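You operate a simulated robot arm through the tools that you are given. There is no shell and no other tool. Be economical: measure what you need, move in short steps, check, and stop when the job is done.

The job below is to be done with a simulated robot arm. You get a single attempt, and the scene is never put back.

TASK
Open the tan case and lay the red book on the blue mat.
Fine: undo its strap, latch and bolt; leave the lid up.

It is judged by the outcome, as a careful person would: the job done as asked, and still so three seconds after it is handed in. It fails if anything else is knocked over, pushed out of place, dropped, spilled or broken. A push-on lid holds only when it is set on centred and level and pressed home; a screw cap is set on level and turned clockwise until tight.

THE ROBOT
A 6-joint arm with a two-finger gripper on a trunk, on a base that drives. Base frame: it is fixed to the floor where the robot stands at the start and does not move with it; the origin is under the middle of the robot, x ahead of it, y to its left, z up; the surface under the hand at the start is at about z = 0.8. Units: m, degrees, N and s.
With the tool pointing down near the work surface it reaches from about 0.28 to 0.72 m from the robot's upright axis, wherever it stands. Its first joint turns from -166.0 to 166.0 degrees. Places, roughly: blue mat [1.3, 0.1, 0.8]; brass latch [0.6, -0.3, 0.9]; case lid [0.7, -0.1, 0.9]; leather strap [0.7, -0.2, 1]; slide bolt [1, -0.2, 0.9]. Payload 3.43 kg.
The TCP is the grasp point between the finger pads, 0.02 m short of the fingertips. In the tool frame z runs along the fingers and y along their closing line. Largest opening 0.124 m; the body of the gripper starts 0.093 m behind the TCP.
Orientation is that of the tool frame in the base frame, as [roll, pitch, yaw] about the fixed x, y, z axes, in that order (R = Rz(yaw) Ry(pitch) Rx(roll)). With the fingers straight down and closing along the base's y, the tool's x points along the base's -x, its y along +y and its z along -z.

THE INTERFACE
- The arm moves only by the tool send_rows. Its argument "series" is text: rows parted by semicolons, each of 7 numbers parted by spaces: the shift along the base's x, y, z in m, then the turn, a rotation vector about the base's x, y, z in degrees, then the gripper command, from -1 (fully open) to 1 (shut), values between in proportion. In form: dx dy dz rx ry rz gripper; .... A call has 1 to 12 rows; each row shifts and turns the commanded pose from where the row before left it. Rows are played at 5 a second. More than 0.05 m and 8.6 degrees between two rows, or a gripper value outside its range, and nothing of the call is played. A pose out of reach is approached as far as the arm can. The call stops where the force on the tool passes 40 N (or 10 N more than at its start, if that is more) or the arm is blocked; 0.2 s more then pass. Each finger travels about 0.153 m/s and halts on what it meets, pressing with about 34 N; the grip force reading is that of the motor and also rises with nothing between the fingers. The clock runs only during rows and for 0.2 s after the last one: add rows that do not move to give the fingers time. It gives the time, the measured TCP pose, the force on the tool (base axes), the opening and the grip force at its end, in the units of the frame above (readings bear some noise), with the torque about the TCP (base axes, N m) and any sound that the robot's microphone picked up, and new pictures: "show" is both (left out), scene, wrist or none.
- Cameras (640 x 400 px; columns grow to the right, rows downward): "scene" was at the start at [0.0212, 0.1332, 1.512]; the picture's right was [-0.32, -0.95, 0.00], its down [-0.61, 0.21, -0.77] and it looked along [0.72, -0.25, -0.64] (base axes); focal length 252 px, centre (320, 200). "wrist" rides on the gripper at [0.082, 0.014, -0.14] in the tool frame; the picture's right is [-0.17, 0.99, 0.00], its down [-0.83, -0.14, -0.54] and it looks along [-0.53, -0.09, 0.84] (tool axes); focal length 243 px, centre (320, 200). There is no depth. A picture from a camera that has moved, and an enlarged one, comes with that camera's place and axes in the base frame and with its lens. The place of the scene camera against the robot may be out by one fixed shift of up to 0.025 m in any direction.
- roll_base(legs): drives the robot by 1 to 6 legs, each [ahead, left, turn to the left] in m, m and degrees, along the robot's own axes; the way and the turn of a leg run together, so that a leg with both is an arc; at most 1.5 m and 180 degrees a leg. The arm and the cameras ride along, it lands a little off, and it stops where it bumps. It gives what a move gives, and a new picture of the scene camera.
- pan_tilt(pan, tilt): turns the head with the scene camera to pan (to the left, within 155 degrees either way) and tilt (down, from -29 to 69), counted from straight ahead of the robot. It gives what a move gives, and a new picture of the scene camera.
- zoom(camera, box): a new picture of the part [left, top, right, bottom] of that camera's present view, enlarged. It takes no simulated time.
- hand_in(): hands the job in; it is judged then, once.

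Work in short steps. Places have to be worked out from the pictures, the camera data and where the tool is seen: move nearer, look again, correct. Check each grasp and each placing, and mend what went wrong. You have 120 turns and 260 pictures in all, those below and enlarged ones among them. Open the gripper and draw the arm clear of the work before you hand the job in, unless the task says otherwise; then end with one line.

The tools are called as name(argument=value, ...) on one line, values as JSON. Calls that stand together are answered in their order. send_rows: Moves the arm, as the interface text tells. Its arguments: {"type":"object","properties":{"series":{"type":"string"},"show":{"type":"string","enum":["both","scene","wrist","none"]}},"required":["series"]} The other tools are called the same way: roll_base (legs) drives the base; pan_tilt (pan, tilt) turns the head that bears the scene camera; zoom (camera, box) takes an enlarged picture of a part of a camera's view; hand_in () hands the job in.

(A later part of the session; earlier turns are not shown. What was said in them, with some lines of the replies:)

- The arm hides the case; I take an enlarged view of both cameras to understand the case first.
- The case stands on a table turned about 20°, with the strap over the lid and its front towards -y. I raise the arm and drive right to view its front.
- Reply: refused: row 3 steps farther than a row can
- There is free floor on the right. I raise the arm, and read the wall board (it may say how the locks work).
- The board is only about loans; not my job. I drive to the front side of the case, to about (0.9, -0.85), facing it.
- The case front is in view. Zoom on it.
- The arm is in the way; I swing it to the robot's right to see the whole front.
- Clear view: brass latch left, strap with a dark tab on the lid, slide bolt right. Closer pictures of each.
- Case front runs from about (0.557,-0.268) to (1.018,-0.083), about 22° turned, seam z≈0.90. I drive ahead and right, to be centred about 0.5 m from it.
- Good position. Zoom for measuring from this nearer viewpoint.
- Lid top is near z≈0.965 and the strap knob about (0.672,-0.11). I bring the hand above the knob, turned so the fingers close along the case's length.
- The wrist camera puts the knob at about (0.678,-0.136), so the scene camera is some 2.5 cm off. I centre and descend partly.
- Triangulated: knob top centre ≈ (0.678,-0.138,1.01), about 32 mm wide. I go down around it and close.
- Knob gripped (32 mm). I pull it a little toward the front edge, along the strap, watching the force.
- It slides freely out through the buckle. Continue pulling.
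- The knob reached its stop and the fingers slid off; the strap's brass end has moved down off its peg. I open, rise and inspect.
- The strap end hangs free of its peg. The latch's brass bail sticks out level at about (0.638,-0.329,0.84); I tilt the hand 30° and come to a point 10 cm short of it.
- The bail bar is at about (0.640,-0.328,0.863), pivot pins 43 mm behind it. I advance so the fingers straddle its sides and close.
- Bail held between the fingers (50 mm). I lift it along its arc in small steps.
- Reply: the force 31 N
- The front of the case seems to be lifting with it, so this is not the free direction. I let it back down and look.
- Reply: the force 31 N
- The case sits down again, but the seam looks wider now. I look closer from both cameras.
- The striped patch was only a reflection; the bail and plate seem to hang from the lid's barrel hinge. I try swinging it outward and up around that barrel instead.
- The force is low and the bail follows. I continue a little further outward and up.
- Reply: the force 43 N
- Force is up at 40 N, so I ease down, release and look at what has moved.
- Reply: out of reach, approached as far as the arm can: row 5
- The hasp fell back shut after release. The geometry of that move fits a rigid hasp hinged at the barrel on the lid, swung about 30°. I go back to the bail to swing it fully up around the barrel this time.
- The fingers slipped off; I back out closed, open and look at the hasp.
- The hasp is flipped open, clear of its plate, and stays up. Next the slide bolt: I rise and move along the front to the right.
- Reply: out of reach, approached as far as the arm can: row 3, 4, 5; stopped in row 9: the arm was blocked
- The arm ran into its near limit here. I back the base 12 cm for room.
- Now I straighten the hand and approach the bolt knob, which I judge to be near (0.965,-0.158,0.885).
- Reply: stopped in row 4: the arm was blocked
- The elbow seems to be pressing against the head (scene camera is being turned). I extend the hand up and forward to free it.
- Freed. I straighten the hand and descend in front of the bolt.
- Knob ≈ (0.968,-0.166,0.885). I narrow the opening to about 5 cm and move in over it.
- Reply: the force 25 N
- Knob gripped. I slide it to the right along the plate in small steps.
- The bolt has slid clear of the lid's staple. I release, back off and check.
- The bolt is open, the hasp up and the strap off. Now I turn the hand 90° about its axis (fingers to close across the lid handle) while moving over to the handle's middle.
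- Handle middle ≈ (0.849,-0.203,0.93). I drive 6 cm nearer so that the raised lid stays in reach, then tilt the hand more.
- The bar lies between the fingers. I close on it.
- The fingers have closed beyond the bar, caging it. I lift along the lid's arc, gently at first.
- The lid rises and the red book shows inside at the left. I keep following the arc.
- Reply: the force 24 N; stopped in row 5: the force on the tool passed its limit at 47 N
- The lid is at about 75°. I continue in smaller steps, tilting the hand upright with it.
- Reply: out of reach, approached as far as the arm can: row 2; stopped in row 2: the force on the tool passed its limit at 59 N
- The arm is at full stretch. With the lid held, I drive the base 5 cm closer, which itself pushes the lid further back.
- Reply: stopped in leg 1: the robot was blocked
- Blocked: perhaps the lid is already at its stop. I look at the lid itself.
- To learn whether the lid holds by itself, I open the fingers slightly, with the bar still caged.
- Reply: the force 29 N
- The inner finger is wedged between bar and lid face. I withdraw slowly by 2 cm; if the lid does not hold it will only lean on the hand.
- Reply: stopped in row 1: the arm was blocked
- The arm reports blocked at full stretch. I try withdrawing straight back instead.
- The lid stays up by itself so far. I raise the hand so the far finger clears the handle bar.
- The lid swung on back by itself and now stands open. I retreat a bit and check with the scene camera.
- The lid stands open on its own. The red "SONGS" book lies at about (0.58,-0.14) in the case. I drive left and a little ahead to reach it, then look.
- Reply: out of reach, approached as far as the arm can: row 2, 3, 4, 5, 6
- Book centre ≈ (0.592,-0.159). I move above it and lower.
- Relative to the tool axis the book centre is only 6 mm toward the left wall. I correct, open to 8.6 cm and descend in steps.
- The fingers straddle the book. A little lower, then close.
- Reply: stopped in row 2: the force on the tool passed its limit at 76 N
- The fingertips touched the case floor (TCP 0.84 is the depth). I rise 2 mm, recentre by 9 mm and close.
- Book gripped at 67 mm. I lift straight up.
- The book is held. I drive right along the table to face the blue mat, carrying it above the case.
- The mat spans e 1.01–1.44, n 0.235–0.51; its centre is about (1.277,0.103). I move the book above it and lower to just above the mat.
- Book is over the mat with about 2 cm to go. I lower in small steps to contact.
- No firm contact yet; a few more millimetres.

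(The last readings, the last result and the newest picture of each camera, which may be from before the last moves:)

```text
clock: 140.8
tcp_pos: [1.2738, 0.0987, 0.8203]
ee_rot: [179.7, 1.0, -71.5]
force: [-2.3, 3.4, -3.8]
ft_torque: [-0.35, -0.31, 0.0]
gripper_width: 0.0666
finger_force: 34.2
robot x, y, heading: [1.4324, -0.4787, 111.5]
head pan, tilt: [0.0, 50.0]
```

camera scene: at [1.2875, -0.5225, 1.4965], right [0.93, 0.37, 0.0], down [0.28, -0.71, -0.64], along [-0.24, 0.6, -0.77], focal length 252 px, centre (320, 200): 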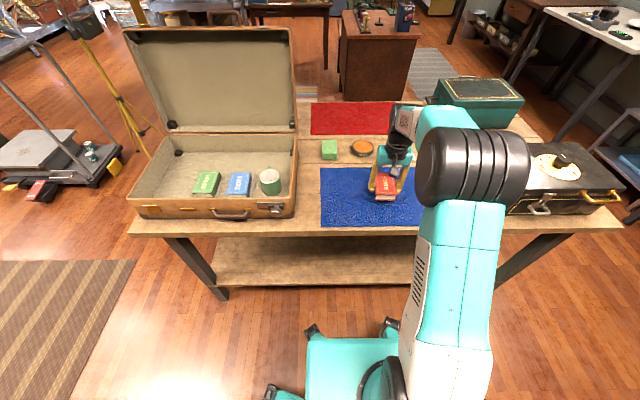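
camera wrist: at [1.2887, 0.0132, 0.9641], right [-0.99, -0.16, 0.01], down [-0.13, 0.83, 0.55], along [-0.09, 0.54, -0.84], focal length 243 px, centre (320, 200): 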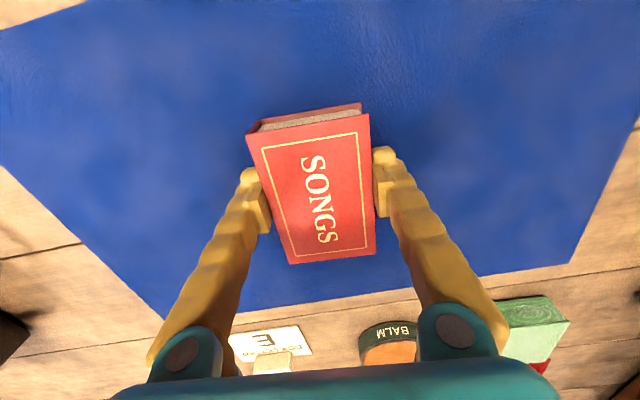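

send_rows(series="0 0 -0.0015 0 0 0 1;0 0 -0.0015 0 0 0 1;0 0 0 0 0 0 1", show="none")

```text
clock: 141.6
tcp_pos: [1.2735, 0.0959, 0.8207]
ee_rot: [179.8, 1.0, -71.6]
force: [7.0, -6.6, 31.3]
ft_torque: [-0.51, -0.7, 0.25]
gripper_width: 0.0669
finger_force: 33.5
robot x, y, heading: [1.4339, -0.4828, 111.3]
head pan, tilt: [0.0, 50.0]
```

Contact (31 N up). I ease up 1 mm, open the fingers slowly, and rise straight up.

send_rows(series="0 0 0.0015 0 0 0 1;0 0 0 0 0 0 -0.2;0 0 0 0 0 0 -0.45;0 0 0 0 0 0 -0.45;0 0 0.03 0 0 0 -0.45;0 0 0.045 0 0 0 -0.45;0 0 0.045 0 0 0 -0.45;0.01 -0.025 0.04 0 0 0 -0.45;0.015 -0.035 0.03 0 0 0 -0.45")

```text
clock: 142.2
tcp_pos: [1.2703, 0.0945, 0.821]
ee_rot: [179.7, 0.7, -71.5]
force: [-0.5, 0.1, -4.9]
ft_torque: [-0.12, -0.04, -0.01]
gripper_width: 0.0744
finger_force: 0.1
robot x, y, heading: [1.4302, -0.488, 111.9]
head pan, tilt: [0.0, 50.0]
stopped in row 2: the force on the tool passed its limit at 69 N (the readings are from after the stop); the commanded pose is now the measured one
camera scene: at [1.2805, -0.5257, 1.4963], right [0.93, 0.37, 0.0], down [0.28, -0.71, -0.64], along [-0.24, 0.6, -0.77], focal length 252 px, centre (320, 200)
camera wrist: at [1.2862, 0.011, 0.9596], right [-0.99, -0.16, 0.01], down [-0.13, 0.83, 0.55], along [-0.09, 0.54, -0.84], focal length 243 px, centre (320, 200)
```

scene: 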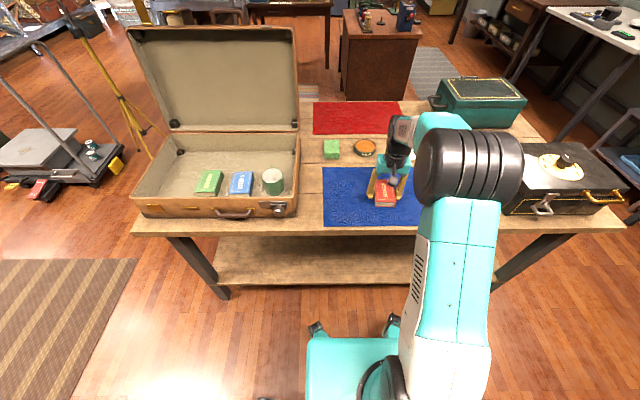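
wrist: 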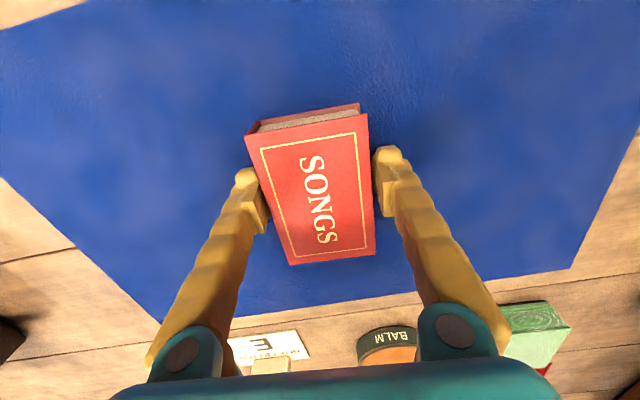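

Released; I continue opening a bit and rise.

send_rows(series="0 0 0.002 0 0 0 -0.25;0.002 0 0 0 0 0 -0.4;0 0 0 0 0 0 -0.4;0 0 0.03 0 0 0 -0.4;0 0 0.045 0 0 0 -0.4;0 0 0.045 0 0 0 -0.4;0.01 -0.025 0.04 0 0 0 -0.4;0.015 -0.035 0.03 0 0 0 -0.4")

zoom(camera="scene", box=[110, 10, 520, 250])

```text
clock: 144.0
tcp_pos: [1.296, 0.0341, 1.0117]
ee_rot: [179.7, 0.5, -71.4]
force: [-0.5, -3.3, -4.0]
ft_torque: [0.36, -0.12, 0.0]
gripper_width: 0.0867
finger_force: 0.1
robot x, y, heading: [1.4227, -0.4836, 111.6]
head pan, tilt: [0.0, 50.0]
camera scene: at [1.2767, -0.5234, 1.4958], right [0.93, 0.37, 0.0], down [0.28, -0.71, -0.64], along [-0.24, 0.6, -0.77], focal length 252 px, centre (320, 200)
camera wrist: at [1.3109, -0.0492, 1.1503], right [-0.99, -0.16, 0.01], down [-0.13, 0.83, 0.55], along [-0.09, 0.54, -0.84], focal length 243 px, centre (320, 200)
```

scene: 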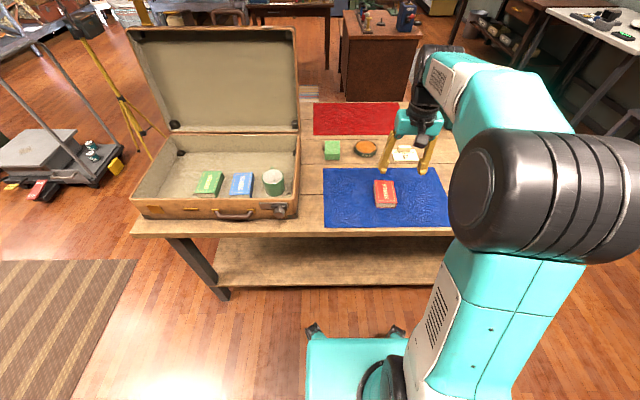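
wrist: 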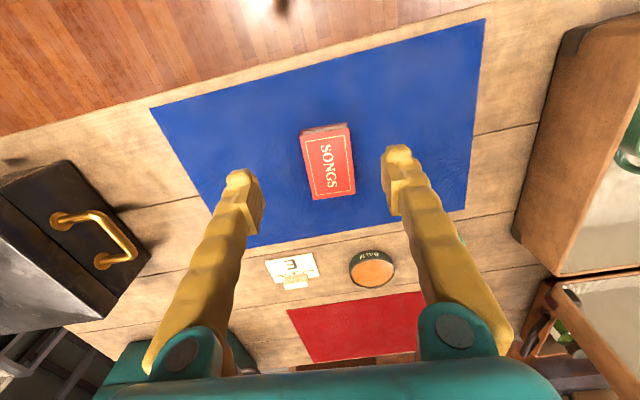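

```text
1.56 times, centred on (315, 130) of scene
camera zoom: at [1.2767, -0.5234, 1.4958], right [0.93, 0.37, 0.0], down [0.28, -0.71, -0.64], along [-0.24, 0.6, -0.77], focal length 393 px, centre (328, 309)
```

zoom: 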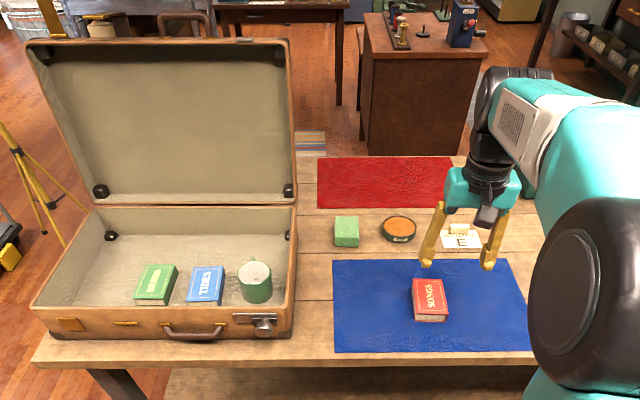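

The book lies flat on the blue mat and the lid stands open. I open the gripper fully and draw the arm clear.

send_rows(series="0.01 -0.025 0.04 0 0 0 -1;0.01 -0.03 0.03 0 0 0 -1;0.01 -0.03 0.03 0 0 0 -1;0.01 -0.03 0.03 0 0 0 -1;0 0 0 0 0 0 -1;0 0 0 0 0 0 -1;0 0 0 0 0 0 -1;0 0 0 0 0 0 -1")

```text
clock: 145.8
tcp_pos: [1.337, -0.0805, 1.1437]
ee_rot: [179.7, 0.8, -71.7]
force: [-4.7, -0.4, 3.6]
ft_torque: [0.0, -0.66, -0.02]
gripper_width: 0.1239
finger_force: 0.0
robot x, y, heading: [1.4304, -0.486, 111.4]
head pan, tilt: [0.0, 50.0]
camera scene: at [1.281, -0.5236, 1.4952], right [0.93, 0.37, 0.0], down [0.28, -0.71, -0.64], along [-0.24, 0.6, -0.77], focal length 252 px, centre (320, 200)
camera wrist: at [1.3509, -0.1649, 1.2819], right [-0.99, -0.15, 0.01], down [-0.13, 0.82, 0.55], along [-0.09, 0.54, -0.83], focal length 243 px, centre (320, 200)
```

scene: 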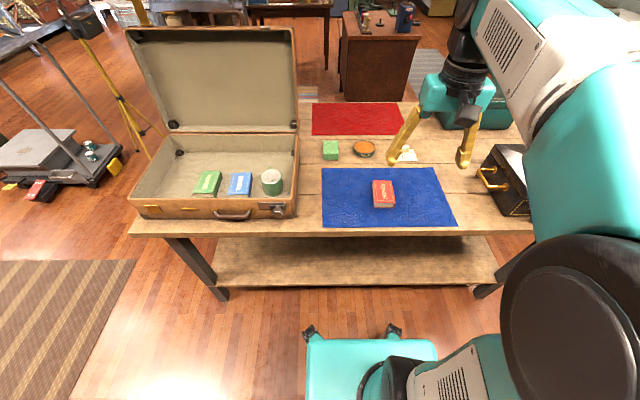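
wrist: 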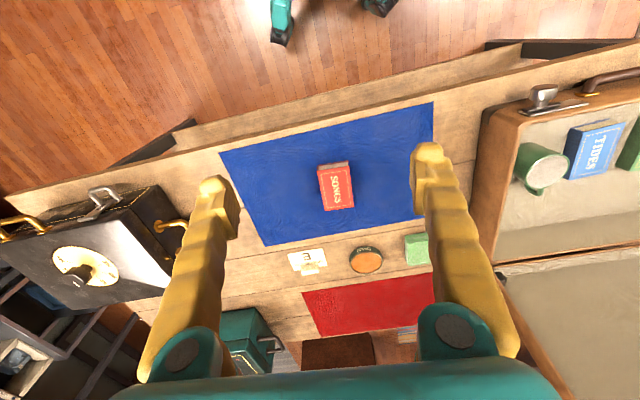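

Everything is settled: lid up, book on the mat, arm clear. I hand in.

hand_in()

```text
The job is handed in.
```

The tan case is open with its strap, latch and bolt undone and the lid standing up, and the red book lies flat on the blue mat; working the latch may have shifted the case by up to about a centimetre.
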